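You operate a simulated robot arm through the tools that you are given. There is no shell and no other tool. Be economical: measure what you need, move in short steps, check, and stop when the job is done.

Carry out the task below with a simulated robot arm. There is one attempt and no reset: what you move stays moved.

JOB
Put things in order on the dining table top. At the end: the clear glass from the dining table top stands where the white small bottle (marked "SHAMPOO") stood; the rolled yellow strap is on the green disc case (marked "No. 9"); the white small bottle from the dining table top is on the tin (marked "CORN"); the tea sachet from the dining table top stands on top of the yellow carton (marked "OATS"); whatever was shut is shut again. Leave all else as you found it, and nothing knocked over.

The check looks at the end state, three seconds after you hand in, the way a careful person would. Anything else that was tipped, shoved, dropped, spilled or broken makes it a failure.

ROBOT AND FRAMES
A 7-joint arm with a two-finger parallel gripper, fixed in place. Base frame: the origin is at the foot of the arm, x ahead of it, y to its left, z up; the work surface is at about z = 0. Lengths are in m, angles in degrees, forces in N, time in s.
With the tool pointing down near the work surface it reaches from about 0.24 to 0.62 m from the base axis. Its first joint turns from -66.0 to 66.0 degrees. Payload 2.6 kg.
Tool frame: the origin (TCP) lies between the finger pads and is the grasp point; the fingertips stand 0.03 m ahead of it; z points along the fingers, y is the line along which they close. Largest opening 0.094 m; finger width 0.028, thickness 0.01; the body of the gripper, 0.05 by 0.096 m, starts 0.055 m behind the TCP.
Orientation is told as [roll, pitch, yaw] about the base's x, y, z axes, in that order, counted from this pose: with the fingers straight down and closing along the base's y, the tool's x points along the base's -x, its y along +y and its z along -z.

CONTROLS
- The arm moves only by the tool send_rows. Its argument "rows" is a list of rows, each an object (a shift or turn left out is 0, a gripper value left out holds the last) with "rot": the turn, a rotation vector about the base's x, y, z in units of 6 degrees (1.0 is 6 degrees), a list of three; "dp": the shift along the base's x, y, z in units of 50 mm (1.0 is 50 mm), a list of three; "fingers": the closure, from 0 (fully open) to 1 (shut). In form: [{"rot": [ax, ay, az], "dp": [tx, ty, tz], "fingers": fingers}, ...]. A call has 1 to 8 rows; each row shifts and turns the commanded pose from where the row before left it. A call with a number of a shift or a turn outside -1 to 1 is refused whole. Each row takes 0.2 s and may step no farther than 0.05 m and 8.6 degrees from the row before; otherwise, or with a gripper value out of range, the whole call is refused. A pose out of reach is approached as far as the arm can. The call stops where the force on the tool passes 40 N (or 10 N more than at its start, if that is more) or the arm is blocked; 0.2 s more then pass. The fingers move at their own pace (about 0.072 m/s each) and stop on an object; they squeeze with about 43 N. The grip force told is the motor's: it shows also when the fingers shut on nothing. Time passes only in rows, and 0.2 s behind the last, so rows that do not move let the fingers close. It gives the time, the measured TCP pose, the force on the tool (base axes), the opening and the grip force at its end, in the units of the frame above (readings bear some noise).
- Cameras (640 x 400 px; columns grow to the right, rows downward): "scene" is fixed at [0.0263, 0.4277, 0.5624]; the picture's right is [-0.83, -0.56, 0.00], its down [-0.34, 0.50, -0.80] and it looks along [0.44, -0.66, -0.60] (base axes); focal length 250 px, centre (320, 200). "wrist" rides on the gripper at [0.076, 0.014, -0.102] in the tool frame; the picture's right is [-0.18, 0.98, 0.00], its down [-0.75, -0.14, -0.64] and it looks along [-0.63, -0.12, 0.77] (tool axes); focal length 243 px, centre (320, 200). There is no depth. A picture from a camera that has moved, and an enlarged one, comes with that camera's place and axes in the base frame and with its lens.
- get_image(camera): a new picture of that camera. No time passes.
- inspect(camera, box): a new picture of the part [left, top, right, bottom] of that camera's present view, enlarged. No time passes.
- close_job(): hands the job in; it is judged then, once.

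Go step by step. Nothing tells you positions but the pictures and the camera data: compare them with the known pose of the tool, close in by small moves and look again before you grip or let go. The budget is 120 turns and 84 pictures, counting those below and the enlarged ones. Unless the task says otherwise, let go and move clear before handing in, and close with one line.

The tools are called after "Call:" as name(argument=value, ...) on one line, values as JSON. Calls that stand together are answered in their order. send_rows: Moves the arm, as the interface text tells. Its arguments: {"type":"object","properties":{"rows":{"type":"array"}},"required":["rows"]} The other tools are called the same way: get_image (camera) takes a picture; inspect (camera, box) takes an enlarged picture of a part of a camera's view; close_job () hands the job in.

At the start:

```text
time_s: 0.0
ee_pos: [0.36, -0.0164, 0.4113]
tcp_rot: [0.0, 0.0, 0.1]
force: [0.9, 0.1, 0.7]
width: 0.0939
grip_force: 0.0
```

scene: 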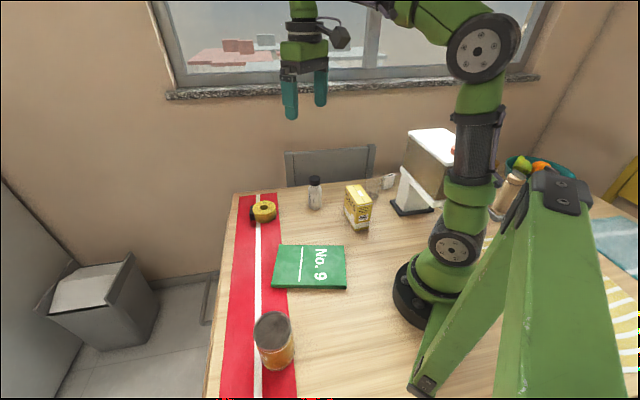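
wrist: 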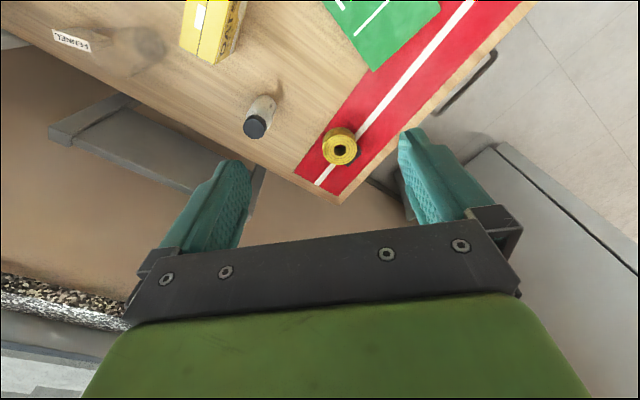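

I see a table with a yellow strap roll, a small bottle, a yellow carton, a tea sachet, a green case and a tin. I'll look closer at each one before moving.

Call:
inspect(camera="scene", box=[230, 140, 430, 265])

Call:
inspect(camera="scene", box=[380, 120, 640, 280])

Call:
inspect(camera="scene", box=[200, 230, 440, 400])

Call:
inspect(camera="wrist", box=[0, 0, 400, 200])

```text
3.20 times, centred on (330, 202) of scene
camera zoom: at [0.0263, 0.4277, 0.5624], right [-0.83, -0.56, 0.0], down [-0.34, 0.5, -0.8], along [0.44, -0.66, -0.6], focal length 800 px, centre (288, 192)
```

zoom: 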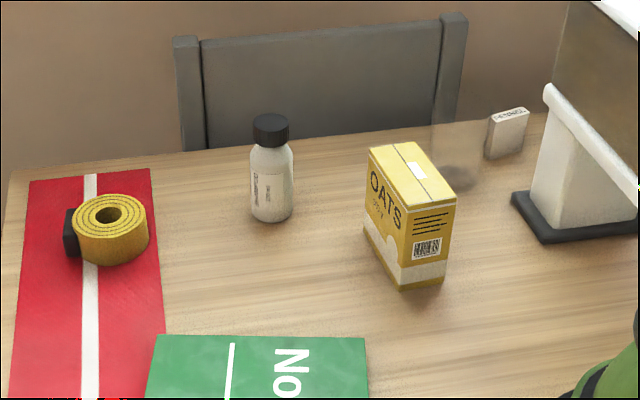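

```text
2.46 times, centred on (510, 200) of scene
camera zoom: at [0.0263, 0.4277, 0.5624], right [-0.83, -0.56, 0.0], down [-0.34, 0.5, -0.8], along [0.44, -0.66, -0.6], focal length 616 px, centre (-148, 200)
```

zoom: 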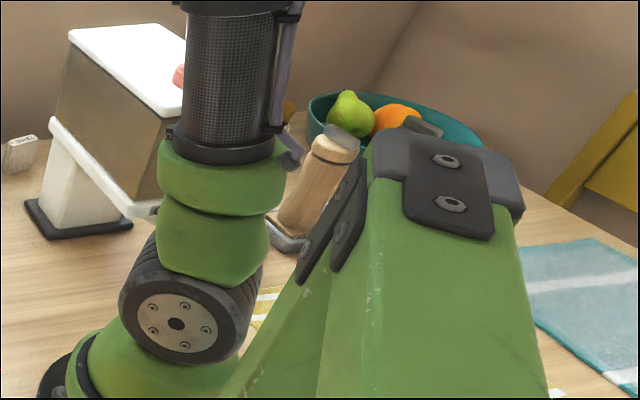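

```text
2.35 times, centred on (320, 315) of scene
camera zoom: at [0.0263, 0.4277, 0.5624], right [-0.83, -0.56, 0.0], down [-0.34, 0.5, -0.8], along [0.44, -0.66, -0.6], focal length 589 px, centre (320, -71)
```

zoom: 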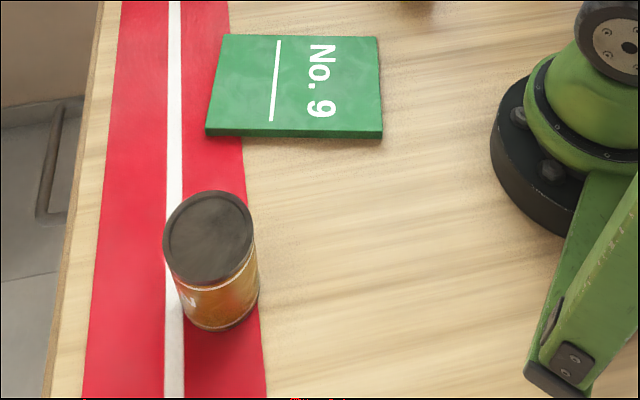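

```text
1.60 times, centred on (200, 100) of wrist
camera zoom: at [0.286, -0.0027, 0.5132], right [0.18, 0.98, 0.0], down [0.75, -0.14, 0.64], along [0.63, -0.12, -0.77], focal length 388 px, centre (512, 360)
```

zoom: 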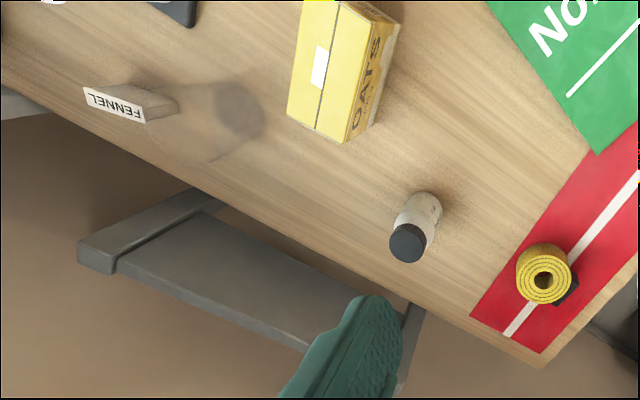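

The clear glass stands at about (0.29, -0.33) and the sachet (FENNEL) at about (0.26, -0.42). The bottle is near (0.44, -0.16), the strap near (0.55, -0.01), the carton near (0.275, -0.17), the case near (0.29, 0.075) and the tin near (0.23, 0.29). I'll take the strap first, moving above it with yaw so the fingers avoid the buckle.

Call:
send_rows(rows=[{"dp": [0.5, 0, -0.7], "rot": [0, 0, 0.94]}, {"dp": [0.5, 0, -0.7], "rot": [0, 0, 0.94]}, {"dp": [0.5, 0, -0.7], "rot": [0, 0, 0.94]}, {"dp": [0.5, 0, -0.7], "rot": [0, 0, 0.94]}, {"dp": [0.5, 0, -0.7], "rot": [0, 0, 0.94]}, {"dp": [0.5, 0, -0.7], "rot": [0, 0, 0.94]}])

Call:
get_image(camera="wrist")

```text
time_s: 1.4
ee_pos: [0.5111, -0.0164, 0.2015]
tcp_rot: [-0.1, 0.0, 33.9]
force: [0.4, -1.1, 0.0]
width: 0.094
grip_force: 0.0
```

```text
77 pictures are left
camera wrist: at [0.4409, -0.0476, 0.3037], right [-0.4, 0.92, 0.0], down [0.7, 0.3, 0.64], along [0.59, 0.25, -0.77], focal length 243 px, centre (320, 200)
```

wrist: 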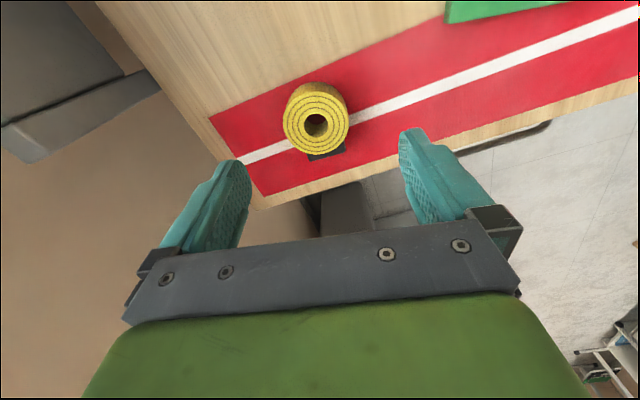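

The strap's top centre is at about (0.547, -0.008), and the buckle faces away between the fingers. I'll centre over it, descend and check.

Call:
send_rows(rows=[{"dp": [0.36, 0.08, -0.7]}, {"dp": [0.36, 0.09, -0.7]}, {"dp": [0, 0, -0.6]}, {}])

Call:
get_image(camera="wrist")

Call:
get_image(camera="scene")

```text
time_s: 2.4
ee_pos: [0.5469, -0.0069, 0.1013]
tcp_rot: [0.0, 0.0, 33.8]
force: [-0.3, -0.4, 0.4]
width: 0.0941
grip_force: 0.1
```

```text
76 pictures are left
camera wrist: at [0.4766, -0.0389, 0.203], right [-0.39, 0.92, 0.0], down [0.7, 0.3, 0.64], along [0.59, 0.25, -0.77], focal length 243 px, centre (320, 200)
```

wrist: 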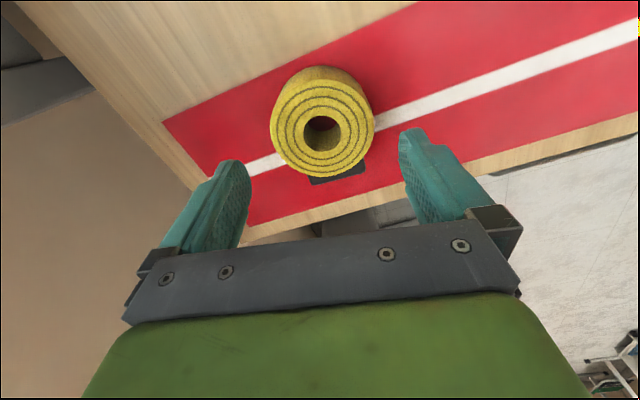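

```text
75 pictures are left
```

scene: 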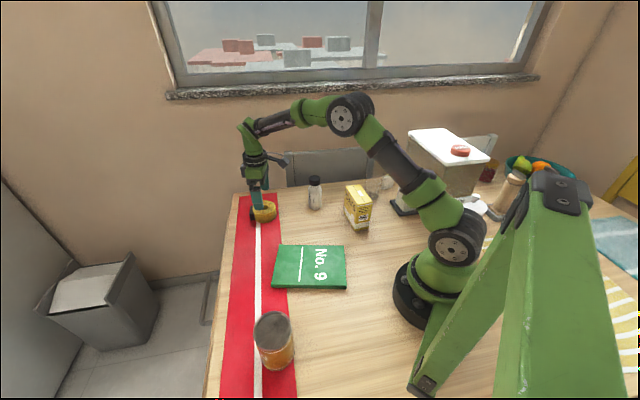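

The strap is centred between the fingers. I'll go down and grip.

Call:
send_rows(rows=[{"dp": [-0.03, 0, -0.5]}, {"dp": [0, 0, -0.5]}, {"dp": [0, 0, -0.28]}, {}, {"fingers": 1}, {"fingers": 1}, {"fingers": 1}])

Call:
get_image(camera="wrist")

```text
time_s: 4.0
ee_pos: [0.545, -0.0076, 0.0369]
tcp_rot: [-0.1, 0.1, 33.8]
force: [-0.8, -0.4, 0.1]
width: 0.075
grip_force: 42.5
```

```text
74 pictures are left
camera wrist: at [0.4751, -0.0392, 0.1389], right [-0.39, 0.92, 0.0], down [0.7, 0.3, 0.64], along [0.59, 0.25, -0.77], focal length 243 px, centre (320, 200)
```

wrist: 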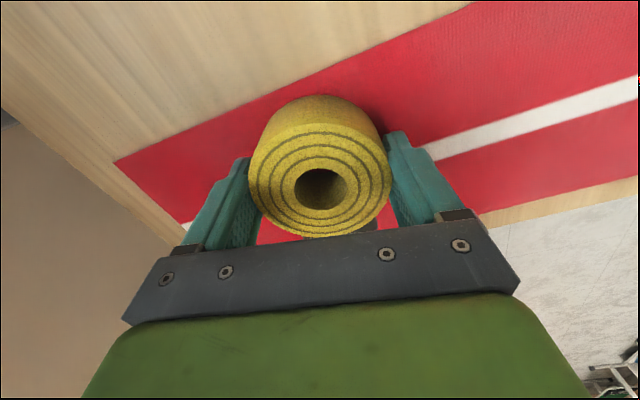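

The strap is held at 75 mm. I'll lift it and carry it over the case.

Call:
send_rows(rows=[{"dp": [0, 0, 0.9]}, {"dp": [0, 0, 0.9]}, {"dp": [-0.9, 0.3, 0]}, {"dp": [-0.9, 0.3, 0]}, {"dp": [-0.9, 0.3, 0]}, {"dp": [-0.9, 0.3, 0]}, {"dp": [-0.9, 0.3, 0]}, {"dp": [-0.56, 0.15, 0]}])

Call:
get_image(camera="wrist")

Call:
get_image(camera="scene")

```text
time_s: 5.8
ee_pos: [0.2924, 0.0749, 0.1272]
tcp_rot: [0.0, -0.1, 33.8]
force: [0.4, 0.2, -0.2]
width: 0.0
grip_force: 33.3
```

```text
73 pictures are left
camera wrist: at [0.2221, 0.0433, 0.2292], right [-0.39, 0.92, 0.0], down [0.7, 0.3, 0.64], along [0.59, 0.25, -0.77], focal length 243 px, centre (320, 200)
```

wrist: 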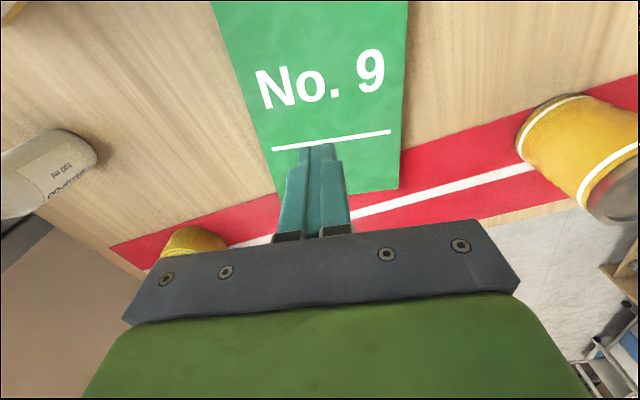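

```text
72 pictures are left
```

scene: 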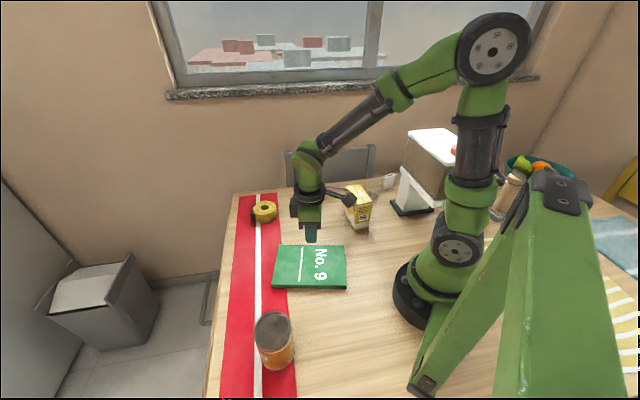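

The strap slipped out and is still on the runner. I'll look at how it lies.

Call:
inspect(camera="scene", box=[230, 180, 310, 230])

```text
8.00 times, centred on (270, 205) of scene
camera zoom: at [0.0263, 0.4277, 0.5624], right [-0.83, -0.56, 0.0], down [-0.34, 0.5, -0.8], along [0.44, -0.66, -0.6], focal length 2001 px, centre (720, 160)
```

zoom: 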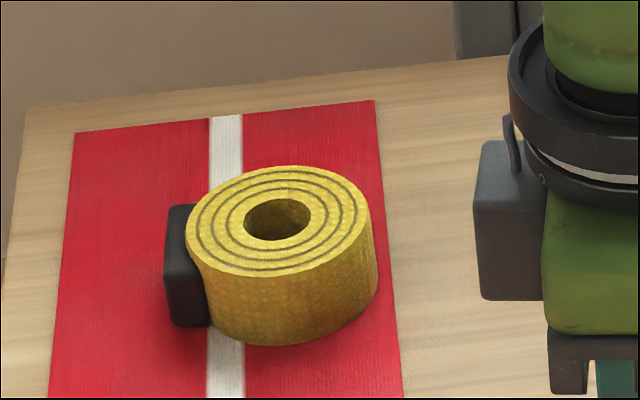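

The strap is still upright in about the same place. I'll go back, grip deeper and lift slowly.

Call:
send_rows(rows=[{"dp": [0.9, -0.3, 0], "fingers": 0}, {"dp": [0.9, -0.3, 0]}, {"dp": [0.9, -0.3, 0]}, {"dp": [0.9, -0.3, 0]}, {"dp": [0.9, -0.3, 0]}, {"dp": [0.56, -0.15, 0]}, {}])

Call:
get_image(camera="wrist")

```text
time_s: 7.4
ee_pos: [0.5442, -0.0075, 0.1262]
tcp_rot: [-0.1, 0.1, 33.8]
force: [-0.4, 0.4, -0.5]
width: 0.0941
grip_force: 0.0
```

```text
70 pictures are left
camera wrist: at [0.4751, -0.0393, 0.229], right [-0.39, 0.92, 0.0], down [0.7, 0.3, 0.64], along [0.59, 0.25, -0.77], focal length 243 px, centre (320, 200)
```

wrist: 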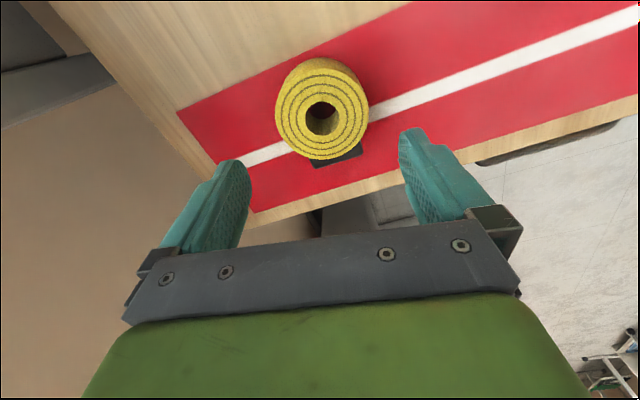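

The strap centre now reads about (0.541, -0.010) with the buckle still clear of the fingers. I'll descend slightly deeper and grip.

Call:
send_rows(rows=[{"dp": [-0.05, -0.04, -0.8]}, {"dp": [0, 0, -0.7]}, {"dp": [0, 0, -0.33]}, {}, {"fingers": 1}, {"fingers": 1}, {"fingers": 1}, {"fingers": 1}])

Call:
send_rows(rows=[{"dp": [0, 0, 0.1]}, {"dp": [0, 0, 0.1]}, {"dp": [0, 0, 0.1]}, {"dp": [0, 0, 0.1]}])

Call:
get_image(camera="wrist")

```text
time_s: 9.2
ee_pos: [0.5423, -0.0094, 0.0358]
tcp_rot: [0.0, -0.1, 33.8]
force: [-0.4, 0.5, -0.6]
width: 0.0752
grip_force: 43.3
```

```text
time_s: 10.2
ee_pos: [0.5419, -0.0096, 0.0573]
tcp_rot: [0.0, 0.0, 33.9]
force: [0.2, -0.2, -1.2]
width: 0.0755
grip_force: 43.2
```

```text
69 pictures are left
camera wrist: at [0.4726, -0.0412, 0.1579], right [-0.39, 0.92, 0.0], down [0.7, 0.3, 0.64], along [0.59, 0.25, -0.77], focal length 243 px, centre (320, 200)
```

wrist: 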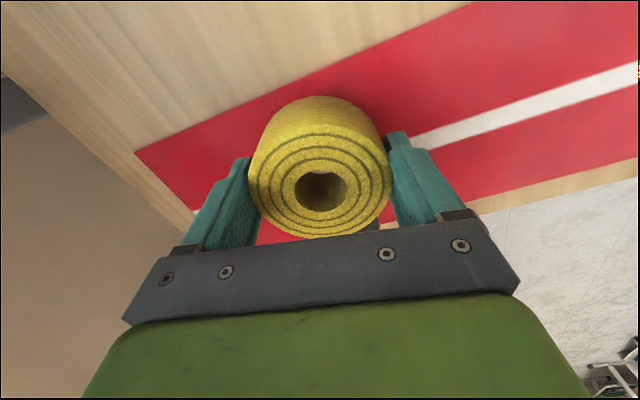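

The strap is rising with the gripper this time. I'll keep going gently.

Call:
send_rows(rows=[{"dp": [0, 0, 0.15]}, {"dp": [0, 0, 0.15]}, {"dp": [-0.1, 0.03, 0.1]}, {"dp": [-0.2, 0.07, 0]}, {"dp": [-0.3, 0.1, 0]}, {"dp": [-0.3, 0.1, 0]}, {"dp": [-0.3, 0.1, 0]}, {"dp": [-0.3, 0.1, 0]}])

Call:
get_image(camera="wrist")

```text
time_s: 12.0
ee_pos: [0.4682, 0.0155, 0.0748]
tcp_rot: [0.1, 0.0, 33.9]
force: [0.8, -0.6, -1.5]
width: 0.0753
grip_force: 42.8
```

```text
68 pictures are left
camera wrist: at [0.398, -0.0158, 0.1773], right [-0.4, 0.92, 0.0], down [0.7, 0.3, 0.64], along [0.59, 0.25, -0.77], focal length 243 px, centre (320, 200)
```

wrist: 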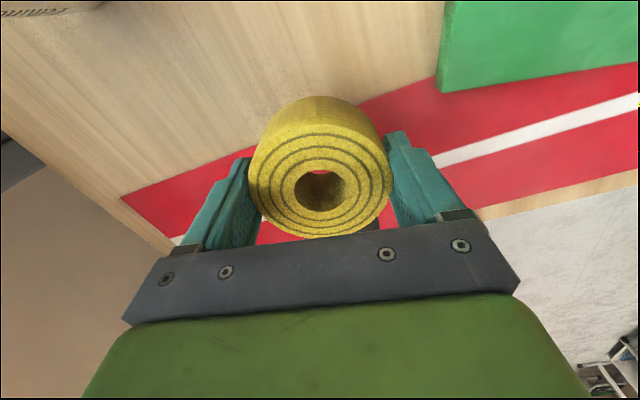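

The strap holds at low speed. I'll continue to the case centre.

Call:
send_rows(rows=[{"dp": [-0.35, 0.12, 0]}, {"dp": [-0.45, 0.15, 0]}, {"dp": [-0.5, 0.17, 0]}, {"dp": [-0.5, 0.17, 0]}, {"dp": [-0.5, 0.17, 0]}, {"dp": [-0.5, 0.17, 0]}, {"dp": [-0.4, 0.14, 0]}, {"dp": [-0.3, 0.1, 0]}])

Call:
get_image(camera="wrist")

Call:
inspect(camera="scene", box=[240, 190, 400, 290])

```text
time_s: 13.8
ee_pos: [0.2928, 0.074, 0.0757]
tcp_rot: [0.0, 0.1, 33.9]
force: [-0.5, -0.1, -0.5]
width: 0.0752
grip_force: 43.3
```

```text
67 pictures are left
camera wrist: at [0.2227, 0.0427, 0.1768], right [-0.39, 0.92, 0.0], down [0.7, 0.3, 0.64], along [0.59, 0.25, -0.77], focal length 243 px, centre (320, 200)
```

wrist: 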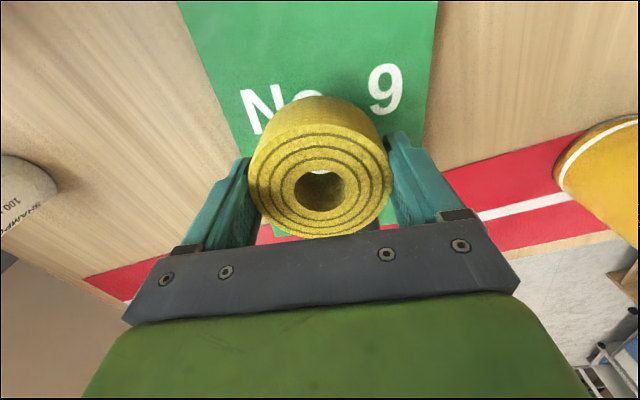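

```text
4.00 times, centred on (320, 240) of scene
camera zoom: at [0.0263, 0.4277, 0.5624], right [-0.83, -0.56, 0.0], down [-0.34, 0.5, -0.8], along [0.44, -0.66, -0.6], focal length 1001 px, centre (320, 40)
```

zoom: 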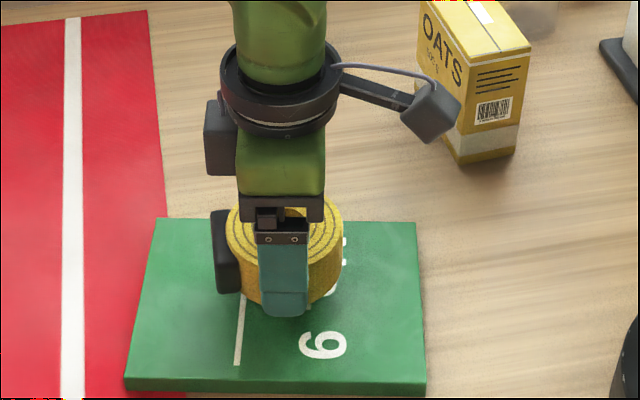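

The strap is over the case. I'll lower it until it touches.

Call:
send_rows(rows=[{"dp": [0, 0, -0.15]}, {"dp": [0, 0, -0.15]}, {"dp": [0, 0, -0.1]}, {}])

Call:
inspect(camera="scene", box=[260, 215, 360, 295])

```text
time_s: 14.8
ee_pos: [0.2928, 0.0748, 0.056]
tcp_rot: [0.0, 0.0, 33.8]
force: [-0.9, -0.3, -1.2]
width: 0.0751
grip_force: 42.7
```

```text
5.00 times, centred on (310, 255) of scene
camera zoom: at [0.0263, 0.4278, 0.5624], right [-0.83, -0.56, 0.0], down [-0.34, 0.5, -0.8], along [0.44, -0.66, -0.6], focal length 1251 px, centre (370, -75)
```

zoom: 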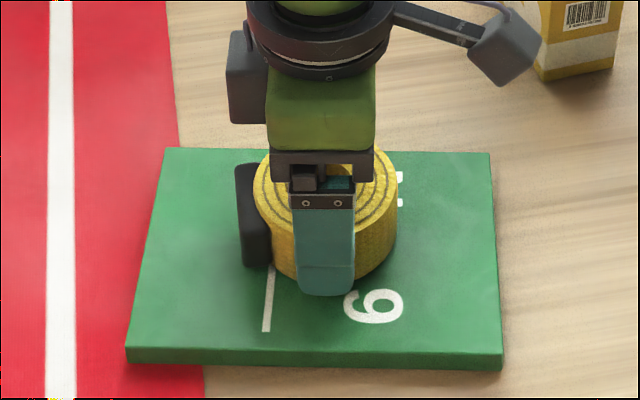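

Call:
send_rows(rows=[{"dp": [0, 0, -0.06]}, {"dp": [0, 0, -0.04]}, {}])

Call:
send_rows(rows=[{"dp": [0, 0, -0.04]}, {}])

```text
time_s: 15.6
ee_pos: [0.2929, 0.0746, 0.0503]
tcp_rot: [0.0, 0.0, 33.8]
force: [-1.0, 0.1, 1.2]
width: 0.0751
grip_force: 42.6
```

```text
time_s: 16.1
ee_pos: [0.2942, 0.0746, 0.0497]
tcp_rot: [-0.1, -0.1, 33.9]
force: [-4.5, -1.4, 10.9]
width: 0.0749
grip_force: 43.0
stopped in row 2: the force on the tool passed its limit (the readings are from after the stop); the commanded pose is now the measured one
```

The strap has made contact with the case. I'll release and rise straight up.

Call:
send_rows(rows=[{"dp": [0, 0, 0.01], "fingers": 0.0}, {"fingers": 0}, {"dp": [0, 0, 0.2]}, {"dp": [0, 0, 0.6]}, {"dp": [0, 0, 0.8]}, {"dp": [0, 0, 0.8]}, {}])

Call:
inspect(camera="scene", box=[240, 190, 400, 290])

Call:
get_image(camera="wrist")

```text
time_s: 17.7
ee_pos: [0.2937, 0.0754, 0.1708]
tcp_rot: [-0.1, -0.1, 33.8]
force: [-0.4, -0.1, 0.2]
width: 0.094
grip_force: 0.1
```

```text
4.00 times, centred on (320, 240) of scene
camera zoom: at [0.0263, 0.4277, 0.5624], right [-0.83, -0.56, 0.0], down [-0.34, 0.5, -0.8], along [0.44, -0.66, -0.6], focal length 1001 px, centre (320, 40)
```

zoom: 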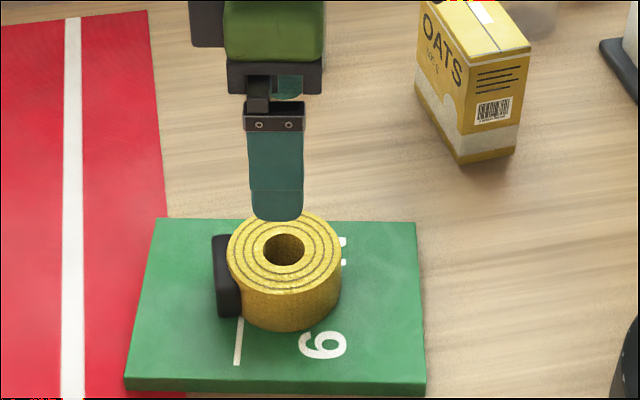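

```text
63 pictures are left
camera wrist: at [0.2234, 0.0438, 0.2734], right [-0.39, 0.92, 0.0], down [0.7, 0.3, 0.64], along [0.59, 0.25, -0.77], focal length 243 px, centre (320, 200)
```

wrist: 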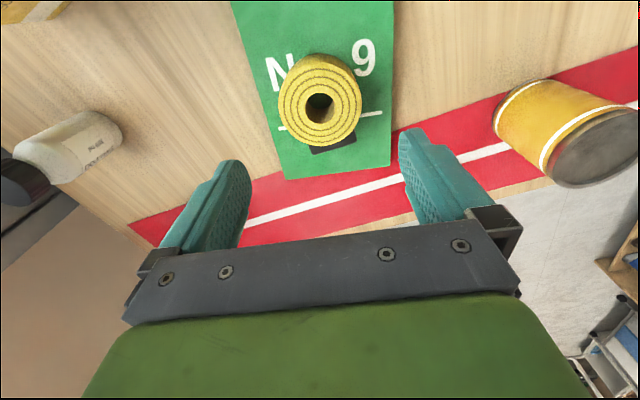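

The strap sits flat on the case. Next I'll look at the tin from above to pin down its position.

Call:
send_rows(rows=[{"dp": [-0.25, 0.7, 0.5], "rot": [0, 0, 0.7]}, {"dp": [-0.25, 0.7, 0.5], "rot": [0, 0, 0.7]}, {"dp": [-0.25, 0.7, 0.5], "rot": [0, 0, 0.7]}, {"dp": [-0.25, 0.7, 0.5], "rot": [0, 0, 0.7]}, {}])

Call:
get_image(camera="wrist")

Call:
inspect(camera="scene", box=[230, 295, 330, 375])

```text
time_s: 18.9
ee_pos: [0.2422, 0.2136, 0.2723]
tcp_rot: [0.0, -0.1, 50.6]
force: [-0.2, -0.4, 0.7]
width: 0.0939
grip_force: 0.1
```

```text
62 pictures are left
camera wrist: at [0.1847, 0.1641, 0.3732], right [-0.64, 0.77, 0.0], down [0.59, 0.49, 0.64], along [0.49, 0.41, -0.77], focal length 243 px, centre (320, 200)
```

wrist: 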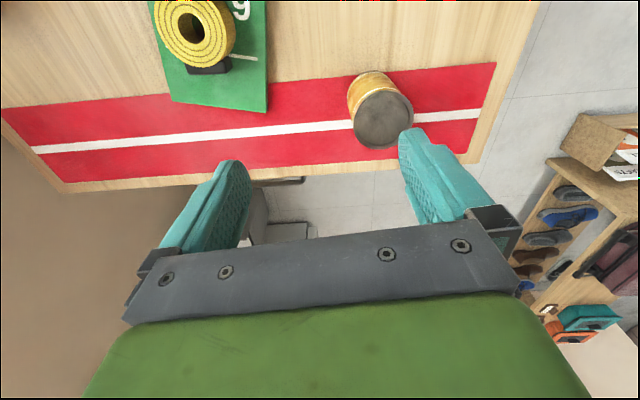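

```text
5.00 times, centred on (280, 335) of scene
camera zoom: at [0.0263, 0.4278, 0.5624], right [-0.83, -0.56, 0.0], down [-0.34, 0.5, -0.8], along [0.44, -0.66, -0.6], focal length 1251 px, centre (520, -475)
```

zoom: 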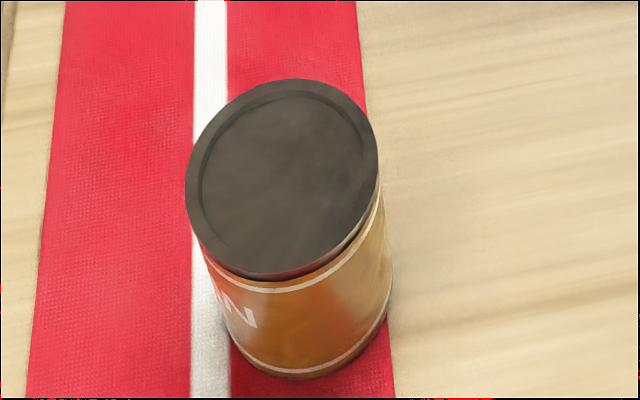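

The tin's lid is at about (0.219, 0.288), top at z≈0.105, with a recess roughly 56 mm wide. Next I'll move above the bottle to measure it.

Call:
send_rows(rows=[{"dp": [0.263, -0.6, 0], "rot": [0, 0, -0.98]}, {"dp": [0.263, -0.6, 0], "rot": [0, 0, -0.98]}, {"dp": [0.263, -0.6, 0], "rot": [0, 0, -0.98]}, {"dp": [0.263, -0.6, 0], "rot": [0, 0, -0.98]}, {"dp": [0.263, -0.6, 0], "rot": [0, 0, -0.98]}, {"dp": [0.263, -0.6, 0], "rot": [0, 0, -0.98]}, {"dp": [0.263, -0.6, 0], "rot": [0, 0, -0.98]}, {"dp": [0.263, -0.6, 0], "rot": [0, 0, -0.98]}])

Call:
send_rows(rows=[{"dp": [0.263, -0.6, 0], "rot": [0, 0, -0.98]}, {"dp": [0.263, -0.6, 0], "rot": [0, 0, -0.98]}, {"dp": [0.263, -0.6, -0.4], "rot": [0, 0, -0.98]}, {"dp": [0.263, -0.6, -0.4], "rot": [0, 0, -0.98]}, {}])

Call:
get_image(camera="wrist")

```text
time_s: 20.7
ee_pos: [0.3498, -0.0259, 0.2704]
tcp_rot: [-0.1, -0.1, 3.4]
force: [0.7, 0.1, -0.6]
width: 0.094
grip_force: 0.1
```

```text
time_s: 21.9
ee_pos: [0.4021, -0.1458, 0.2294]
tcp_rot: [-0.1, -0.2, -20.1]
force: [-0.1, 0.3, 0.3]
width: 0.0942
grip_force: 0.0
```

```text
60 pictures are left
camera wrist: at [0.3365, -0.1072, 0.332], right [0.51, 0.86, 0.0], down [0.66, -0.39, 0.64], along [0.55, -0.33, -0.76], focal length 243 px, centre (320, 200)
```

wrist: 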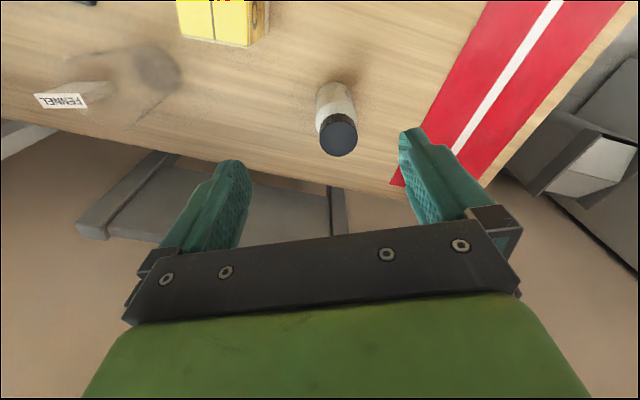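

The bottle reads about (0.434, -0.145), height about 0.12. I'll centre over it and look again.

Call:
send_rows(rows=[{"dp": [0.33, 0, -0.4]}, {"dp": [0.33, 0, -0.4]}, {}])

Call:
get_image(camera="wrist")

Call:
inspect(camera="scene", box=[270, 140, 370, 220])

```text
time_s: 22.7
ee_pos: [0.4355, -0.1459, 0.1901]
tcp_rot: [-0.1, -0.1, -20.0]
force: [0.5, 0.0, 1.0]
width: 0.0942
grip_force: 0.0
```

```text
59 pictures are left
camera wrist: at [0.3701, -0.1067, 0.2916], right [0.51, 0.86, 0.0], down [0.66, -0.39, 0.64], along [0.55, -0.33, -0.77], focal length 243 px, centre (320, 200)
```

wrist: 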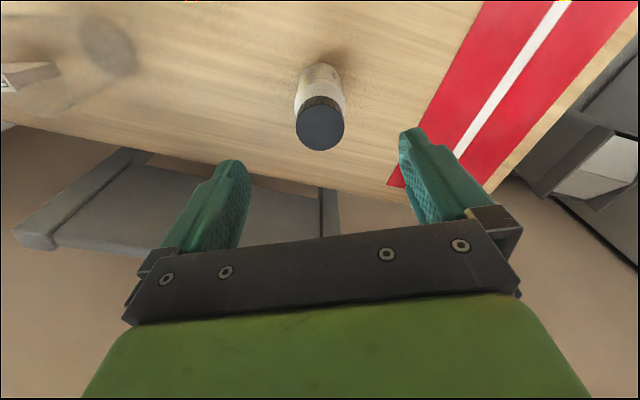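

```text
5.00 times, centred on (320, 180) of scene
camera zoom: at [0.0263, 0.4277, 0.5624], right [-0.83, -0.56, 0.0], down [-0.34, 0.5, -0.8], along [0.44, -0.66, -0.6], focal length 1251 px, centre (320, 300)
```

zoom: 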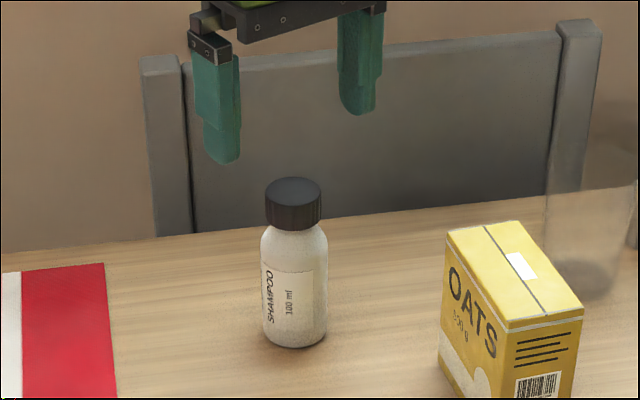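

The bottle is at (0.434, -0.146) with height about 0.118, and the gripper is centred. I'll descend to grip at z = 0.07.

Call:
send_rows(rows=[{"dp": [-0.03, 0, -0.8]}, {"dp": [0, 0, -0.8]}, {"dp": [0, 0, -0.8]}, {}])

Call:
inspect(camera="scene", box=[270, 140, 370, 220])

Call:
get_image(camera="wrist")

```text
time_s: 23.7
ee_pos: [0.4326, -0.1455, 0.0694]
tcp_rot: [-0.1, -0.2, -20.0]
force: [-0.5, -0.5, -1.2]
width: 0.0941
grip_force: 0.0
```

```text
5.00 times, centred on (320, 180) of scene
camera zoom: at [0.0263, 0.4277, 0.5624], right [-0.83, -0.56, 0.0], down [-0.34, 0.5, -0.8], along [0.44, -0.66, -0.6], focal length 1251 px, centre (320, 300)
```

zoom: 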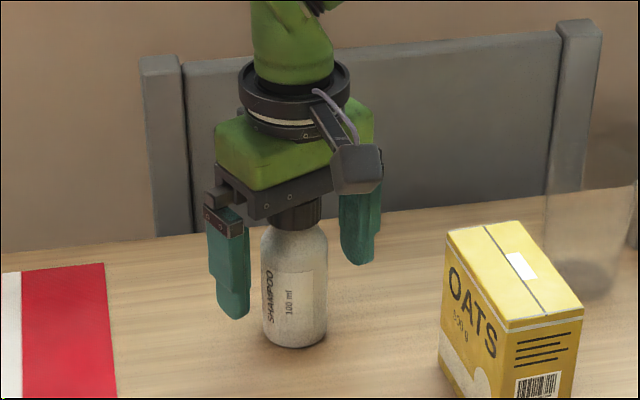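

```text
56 pictures are left
camera wrist: at [0.3677, -0.1068, 0.1719], right [0.51, 0.86, 0.0], down [0.66, -0.39, 0.64], along [0.55, -0.33, -0.77], focal length 243 px, centre (320, 200)
```

wrist: 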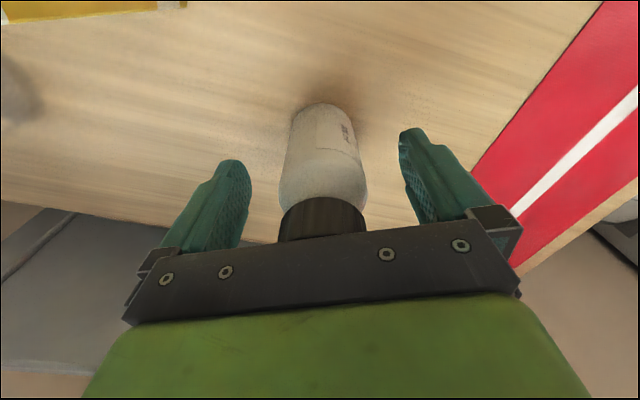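

The bottle is between the fingers. I'll close, then lift slowly.

Call:
send_rows(rows=[{"fingers": 1}, {"fingers": 1}, {"fingers": 1}, {"fingers": 1}, {"fingers": 1}])

Call:
send_rows(rows=[{"dp": [0, 0, 0.1]}, {"dp": [0, 0, 0.15]}, {"dp": [0, 0, 0.2]}, {"dp": [0, 0, 0.2]}, {}])

Call:
get_image(camera="wrist")

Call:
inspect(camera="scene", box=[270, 140, 370, 220])

```text
time_s: 24.9
ee_pos: [0.4335, -0.145, 0.0701]
tcp_rot: [0.0, 0.0, -20.0]
force: [0.4, 0.6, -1.0]
width: 0.0444
grip_force: 43.2
```

```text
time_s: 26.1
ee_pos: [0.4327, -0.1458, 0.103]
tcp_rot: [-0.2, -0.2, -20.0]
force: [-0.4, 0.1, -0.5]
width: 0.0444
grip_force: 42.7
```

```text
55 pictures are left
camera wrist: at [0.3674, -0.1068, 0.2051], right [0.51, 0.86, 0.0], down [0.66, -0.39, 0.64], along [0.55, -0.33, -0.77], focal length 243 px, centre (320, 200)
```

wrist: 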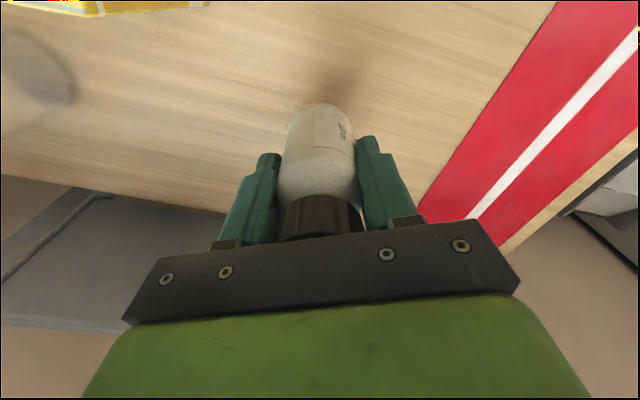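

```text
5.00 times, centred on (320, 180) of scene
camera zoom: at [0.0263, 0.4277, 0.5624], right [-0.83, -0.56, 0.0], down [-0.34, 0.5, -0.8], along [0.44, -0.66, -0.6], focal length 1251 px, centre (320, 300)
```

zoom: 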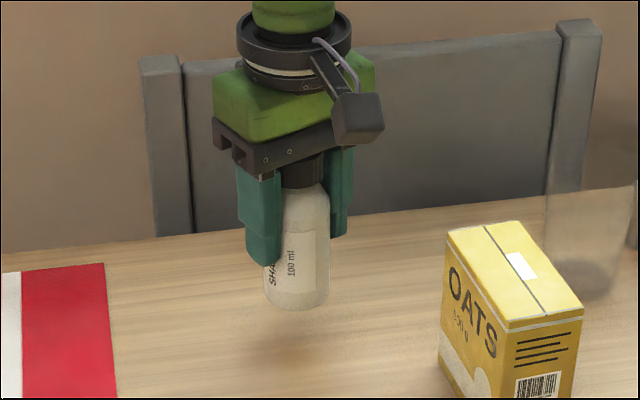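

The bottle is held. I'll carry it up and round to the tin at moderate speed.

Call:
send_rows(rows=[{"dp": [0, 0, 0.35]}, {"dp": [-0.1, 0.2, 0.4], "rot": [0, 0, 0.4]}, {"dp": [-0.2, 0.4, 0.4], "rot": [0, 0, 0.7]}, {"dp": [-0.27, 0.54, 0.4], "rot": [0, 0, 0.75]}, {"dp": [-0.27, 0.54, 0.4], "rot": [0, 0, 0.75]}, {"dp": [-0.27, 0.54, 0.35], "rot": [0, 0, 0.75]}, {"dp": [-0.27, 0.54, 0.3], "rot": [0, 0, 0.75]}, {"dp": [-0.27, 0.54, 0.1], "rot": [0, 0, 0.75]}])

Call:
send_rows(rows=[{"dp": [-0.27, 0.54, 0], "rot": [0, 0, 0.75]}, {"dp": [-0.27, 0.54, 0], "rot": [0, 0, 0.75]}, {"dp": [-0.27, 0.54, 0], "rot": [0, 0, 0.75]}, {"dp": [-0.27, 0.54, 0], "rot": [0, 0, 0.75]}, {"dp": [-0.27, 0.54, 0], "rot": [0, 0, 0.75]}, {"dp": [-0.27, 0.54, 0], "rot": [0, 0, 0.75]}, {"dp": [-0.2, 0.3, 0], "rot": [0, 0, 0.75]}, {}])

Call:
get_image(camera="wrist")

```text
time_s: 27.9
ee_pos: [0.351, 0.0187, 0.2377]
tcp_rot: [-0.1, -0.1, 9.2]
force: [-0.5, 0.5, -1.7]
width: 0.0446
grip_force: 42.5
```

```text
time_s: 29.7
ee_pos: [0.2602, 0.196, 0.2375]
tcp_rot: [-0.1, -0.1, 40.8]
force: [0.4, 0.5, -0.9]
width: 0.0445
grip_force: 42.9
```

```text
53 pictures are left
camera wrist: at [0.194, 0.1568, 0.3398], right [-0.5, 0.87, 0.0], down [0.66, 0.38, 0.64], along [0.56, 0.32, -0.77], focal length 243 px, centre (320, 200)
```

wrist: 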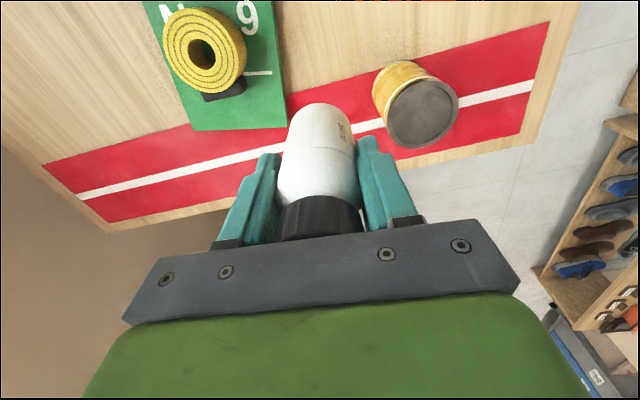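

The tin's top is at about (0.222, 0.292), z≈0.092. I'll move the bottle over it while still high.

Call:
send_rows(rows=[{"dp": [-0.19, 0.48, 0], "rot": [0, 0, 0.5]}, {"dp": [-0.19, 0.48, 0], "rot": [0, 0, 0.5]}, {"dp": [-0.19, 0.48, 0], "rot": [0, 0, 0.5]}, {"dp": [-0.19, 0.48, 0], "rot": [0, 0, 0.2]}, {}])

Call:
get_image(camera="wrist")

Call:
inspect(camera="scene", box=[190, 230, 350, 370])

```text
time_s: 30.9
ee_pos: [0.2213, 0.2918, 0.237]
tcp_rot: [0.0, -0.1, 50.8]
force: [-0.4, 0.1, -1.6]
width: 0.0443
grip_force: 42.6
```

```text
52 pictures are left
camera wrist: at [0.1634, 0.242, 0.3393], right [-0.65, 0.76, 0.0], down [0.58, 0.49, 0.64], along [0.49, 0.42, -0.77], focal length 243 px, centre (320, 200)
```

wrist: 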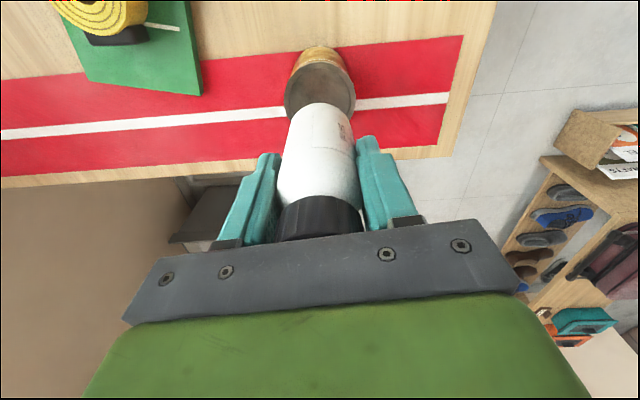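

```text
2.86 times, centred on (270, 300) of scene
camera zoom: at [0.0263, 0.4278, 0.5624], right [-0.83, -0.56, 0.0], down [-0.34, 0.5, -0.8], along [0.44, -0.66, -0.6], focal length 715 px, centre (463, -86)
```

zoom: 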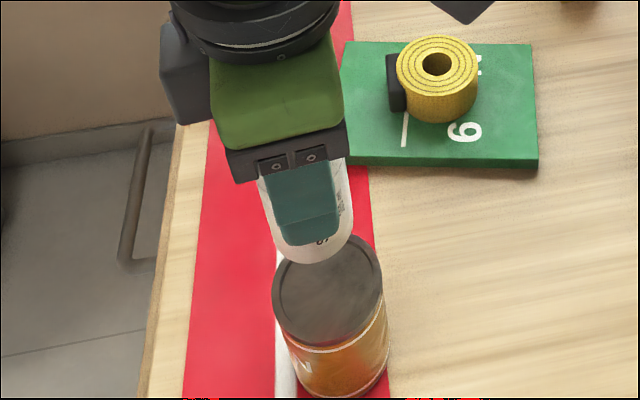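

It's laterally aligned. I'll lower partway and check again.

Call:
send_rows(rows=[{"dp": [0, 0, -0.3]}, {"dp": [0, 0, -0.3]}, {"dp": [0, 0, -0.3]}, {"dp": [0, 0, -0.15]}, {}])

Call:
get_image(camera="wrist")

Call:
inspect(camera="scene", box=[220, 270, 330, 370])

```text
time_s: 32.1
ee_pos: [0.2226, 0.2918, 0.1852]
tcp_rot: [-0.1, -0.2, 50.9]
force: [-0.2, 0.3, -0.7]
width: 0.0443
grip_force: 43.1
```

```text
50 pictures are left
camera wrist: at [0.1638, 0.2416, 0.2868], right [-0.65, 0.76, 0.0], down [0.58, 0.49, 0.64], along [0.49, 0.41, -0.77], focal length 243 px, centre (320, 200)
```

wrist: 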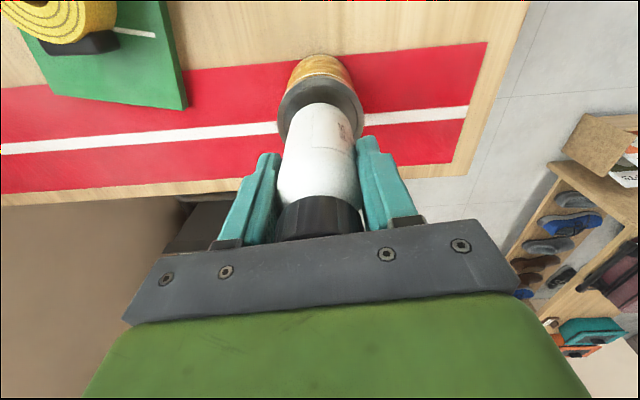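

```text
4.00 times, centred on (275, 320) of scene
camera zoom: at [0.0263, 0.4278, 0.5624], right [-0.83, -0.56, 0.0], down [-0.34, 0.5, -0.8], along [0.44, -0.66, -0.6], focal length 1001 px, centre (500, -280)
```

zoom: 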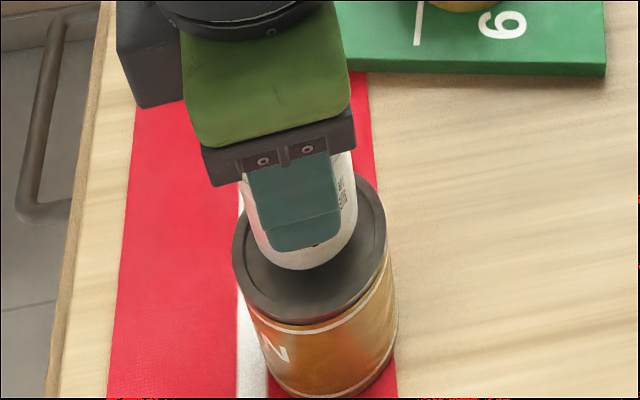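

Call:
inspect(camera="wrist", box=[240, 30, 400, 150])

```text
3.33 times, centred on (320, 90) of wrist
camera zoom: at [0.1638, 0.2416, 0.2868], right [-0.65, 0.76, 0.0], down [0.58, 0.49, 0.64], along [0.49, 0.41, -0.77], focal length 809 px, centre (320, 567)
```

zoom: 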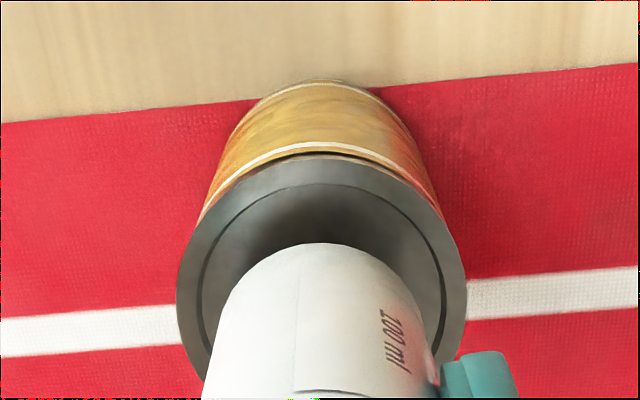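

By the wrist geometry the tin centre is (0.225, 0.293), and the bottle is within about 2 mm of it. I'll nudge it and lower until contact.

Call:
send_rows(rows=[{"dp": [0.03, 0.025, -0.15]}, {"dp": [0, 0, -0.15]}, {"dp": [0, 0, -0.06]}, {}])

Call:
inspect(camera="scene", box=[220, 270, 330, 370])

```text
time_s: 33.1
ee_pos: [0.2242, 0.2953, 0.1687]
tcp_rot: [-0.1, -0.5, 50.7]
force: [-3.0, -1.5, 33.0]
width: 0.0442
grip_force: 43.2
```

```text
4.00 times, centred on (275, 320) of scene
camera zoom: at [0.0262, 0.4276, 0.5625], right [-0.83, -0.56, 0.0], down [-0.34, 0.5, -0.8], along [0.44, -0.66, -0.6], focal length 1001 px, centre (500, -280)
```

zoom: 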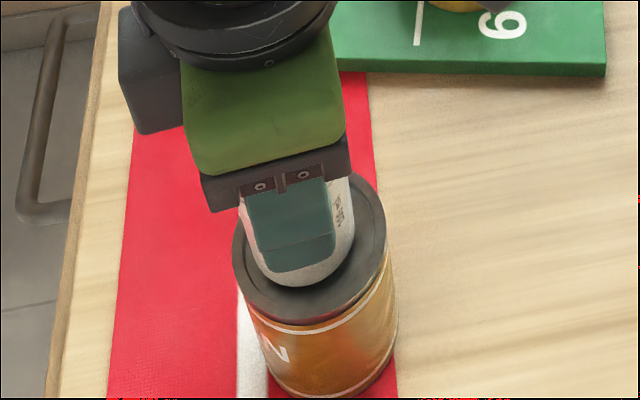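

It's firmly in contact. I'll ease off the force before releasing.

Call:
send_rows(rows=[{"dp": [0, 0, 0.03]}, {}])

Call:
inspect(camera="wrist", box=[240, 30, 400, 150])

```text
time_s: 33.7
ee_pos: [0.2226, 0.2959, 0.1687]
tcp_rot: [-0.2, -0.3, 50.9]
force: [3.4, 5.6, 17.1]
width: 0.0441
grip_force: 43.0
```

```text
3.33 times, centred on (320, 90) of wrist
camera zoom: at [0.1658, 0.2435, 0.271], right [-0.65, 0.76, 0.0], down [0.58, 0.49, 0.65], along [0.49, 0.42, -0.76], focal length 809 px, centre (320, 567)
```

zoom: 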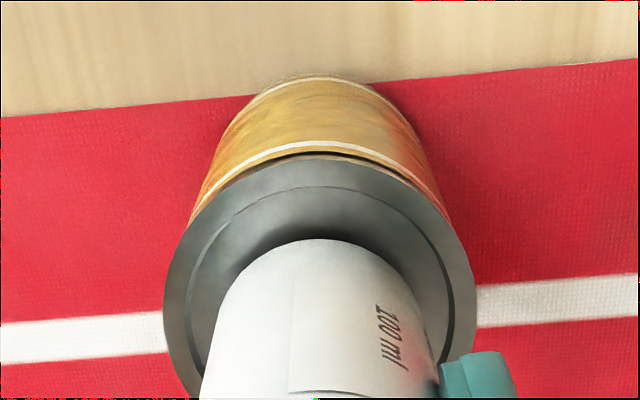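

The bottle looks about 4 mm too far outward. I'll lift a little, re-centre and set down gently.

Call:
send_rows(rows=[{"dp": [0, 0, 0.1]}, {"dp": [-0.04, -0.05, 0.08]}, {}, {}])

Call:
inspect(camera="wrist", box=[240, 30, 400, 150])

```text
time_s: 34.7
ee_pos: [0.2207, 0.2905, 0.1786]
tcp_rot: [-0.1, -0.2, 50.8]
force: [0.2, 0.2, -1.1]
width: 0.0438
grip_force: 42.9
```

```text
3.33 times, centred on (320, 90) of wrist
camera zoom: at [0.1631, 0.2404, 0.2798], right [-0.65, 0.76, 0.0], down [0.58, 0.49, 0.64], along [0.49, 0.41, -0.77], focal length 809 px, centre (320, 567)
```

zoom: 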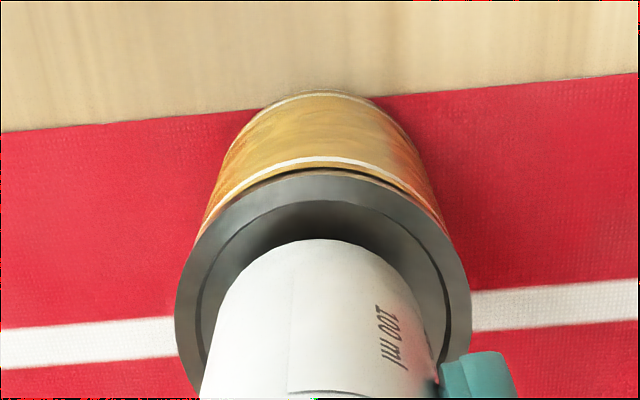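

Call:
send_rows(rows=[{"dp": [0.02, 0.02, -0.08]}, {"dp": [0, 0, -0.06]}, {}, {}])

```text
time_s: 35.7
ee_pos: [0.222, 0.2931, 0.17]
tcp_rot: [-0.1, -0.1, 50.7]
force: [-0.4, 0.6, -1.0]
width: 0.0437
grip_force: 43.0
```

Call:
send_rows(rows=[{"dp": [0, 0, -0.03]}, {}, {}])

```text
time_s: 36.5
ee_pos: [0.2219, 0.2919, 0.1694]
tcp_rot: [-0.1, -0.2, 50.8]
force: [-0.5, -2.0, 2.9]
width: 0.0438
grip_force: 43.2
```

Light contact now. I'll release and back straight up.

Call:
send_rows(rows=[{"fingers": 0.6}, {"fingers": 0.3}, {"fingers": 0.1}, {"dp": [0, 0, 0.2], "fingers": 0}, {"dp": [0, 0, 0.5]}, {"dp": [0, 0, 0.8]}, {"dp": [0, 0, 0.8]}, {}])

Call:
inspect(camera="scene", box=[220, 250, 340, 370])

Call:
get_image(camera="wrist")

```text
time_s: 38.3
ee_pos: [0.2245, 0.293, 0.2833]
tcp_rot: [-0.1, -0.1, 50.8]
force: [-0.2, -0.1, 0.1]
width: 0.0941
grip_force: 0.0
```

```text
3.33 times, centred on (280, 310) of scene
camera zoom: at [0.0263, 0.4277, 0.5624], right [-0.83, -0.56, 0.0], down [-0.34, 0.5, -0.8], along [0.44, -0.66, -0.6], focal length 834 px, centre (453, -167)
```

zoom: 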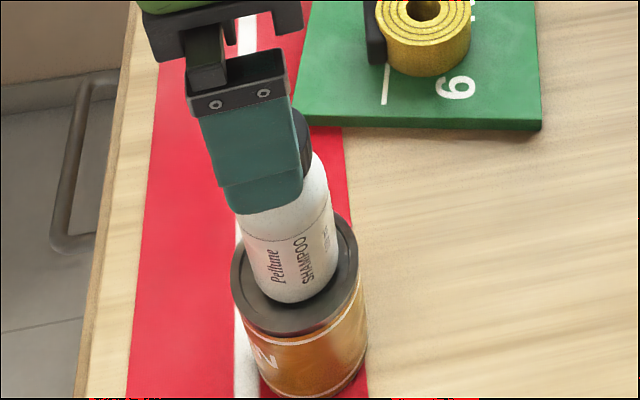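

```text
43 pictures are left
camera wrist: at [0.1656, 0.2417, 0.3855], right [-0.65, 0.76, 0.0], down [0.58, 0.49, 0.64], along [0.49, 0.42, -0.77], focal length 243 px, centre (320, 200)
```

wrist: 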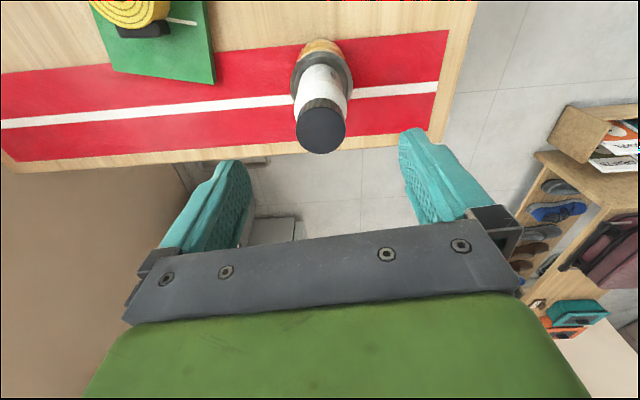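

The bottle stands on the tin. Next I'll go to the clear glass, swinging round high.

Call:
send_rows(rows=[{"dp": [0.3, -0.68, 0.1], "rot": [0, 0, -1]}, {"dp": [0.3, -0.68, 0.1], "rot": [0, 0, -1]}, {"dp": [0.3, -0.68, 0], "rot": [0, 0, -1]}, {"dp": [0.3, -0.68, 0], "rot": [0, 0, -1]}, {"dp": [0.3, -0.68, 0], "rot": [0, 0, -1]}, {"dp": [0.3, -0.68, 0], "rot": [0, 0, -1]}, {"dp": [0.3, -0.68, 0], "rot": [0, 0, -1]}, {"dp": [0.3, -0.68, 0], "rot": [0, 0, -1]}])

Call:
send_rows(rows=[{"dp": [-0.19, -0.68, 0], "rot": [0, 0, -1]}, {"dp": [-0.19, -0.68, 0], "rot": [0, 0, -1]}, {"dp": [-0.19, -0.68, 0], "rot": [0, 0, -1]}, {"dp": [-0.19, -0.68, 0], "rot": [0, 0, -1]}, {"dp": [-0.19, -0.68, 0], "rot": [0, 0, -1]}, {"dp": [-0.19, -0.68, 0], "rot": [0, 0, -1]}, {"dp": [-0.19, -0.68, 0], "rot": [0, 0, -1]}, {"dp": [-0.19, -0.68, 0], "rot": [0, 0, -1]}])

Call:
get_image(camera="wrist")

```text
time_s: 40.1
ee_pos: [0.3428, 0.0204, 0.2951]
tcp_rot: [-0.1, 0.0, 2.9]
force: [-0.6, 0.1, 0.2]
width: 0.094
grip_force: 0.0
```

```text
time_s: 41.9
ee_pos: [0.2678, -0.2512, 0.2937]
tcp_rot: [0.0, -0.1, -45.3]
force: [0.5, -0.5, 0.3]
width: 0.094
grip_force: 0.0
```

```text
42 pictures are left
camera wrist: at [0.2253, -0.1881, 0.3962], right [0.83, 0.56, 0.0], down [0.43, -0.63, 0.64], along [0.36, -0.53, -0.77], focal length 243 px, centre (320, 200)
```

wrist: 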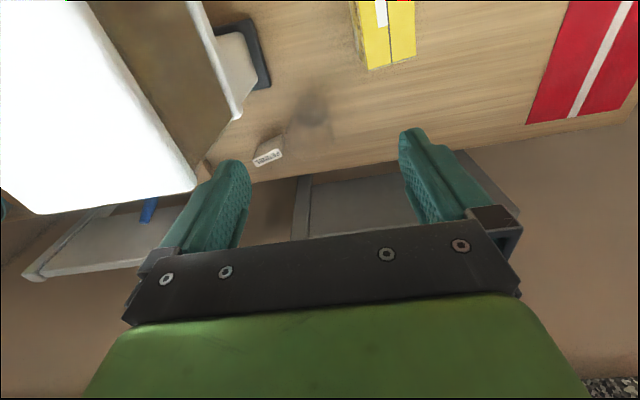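

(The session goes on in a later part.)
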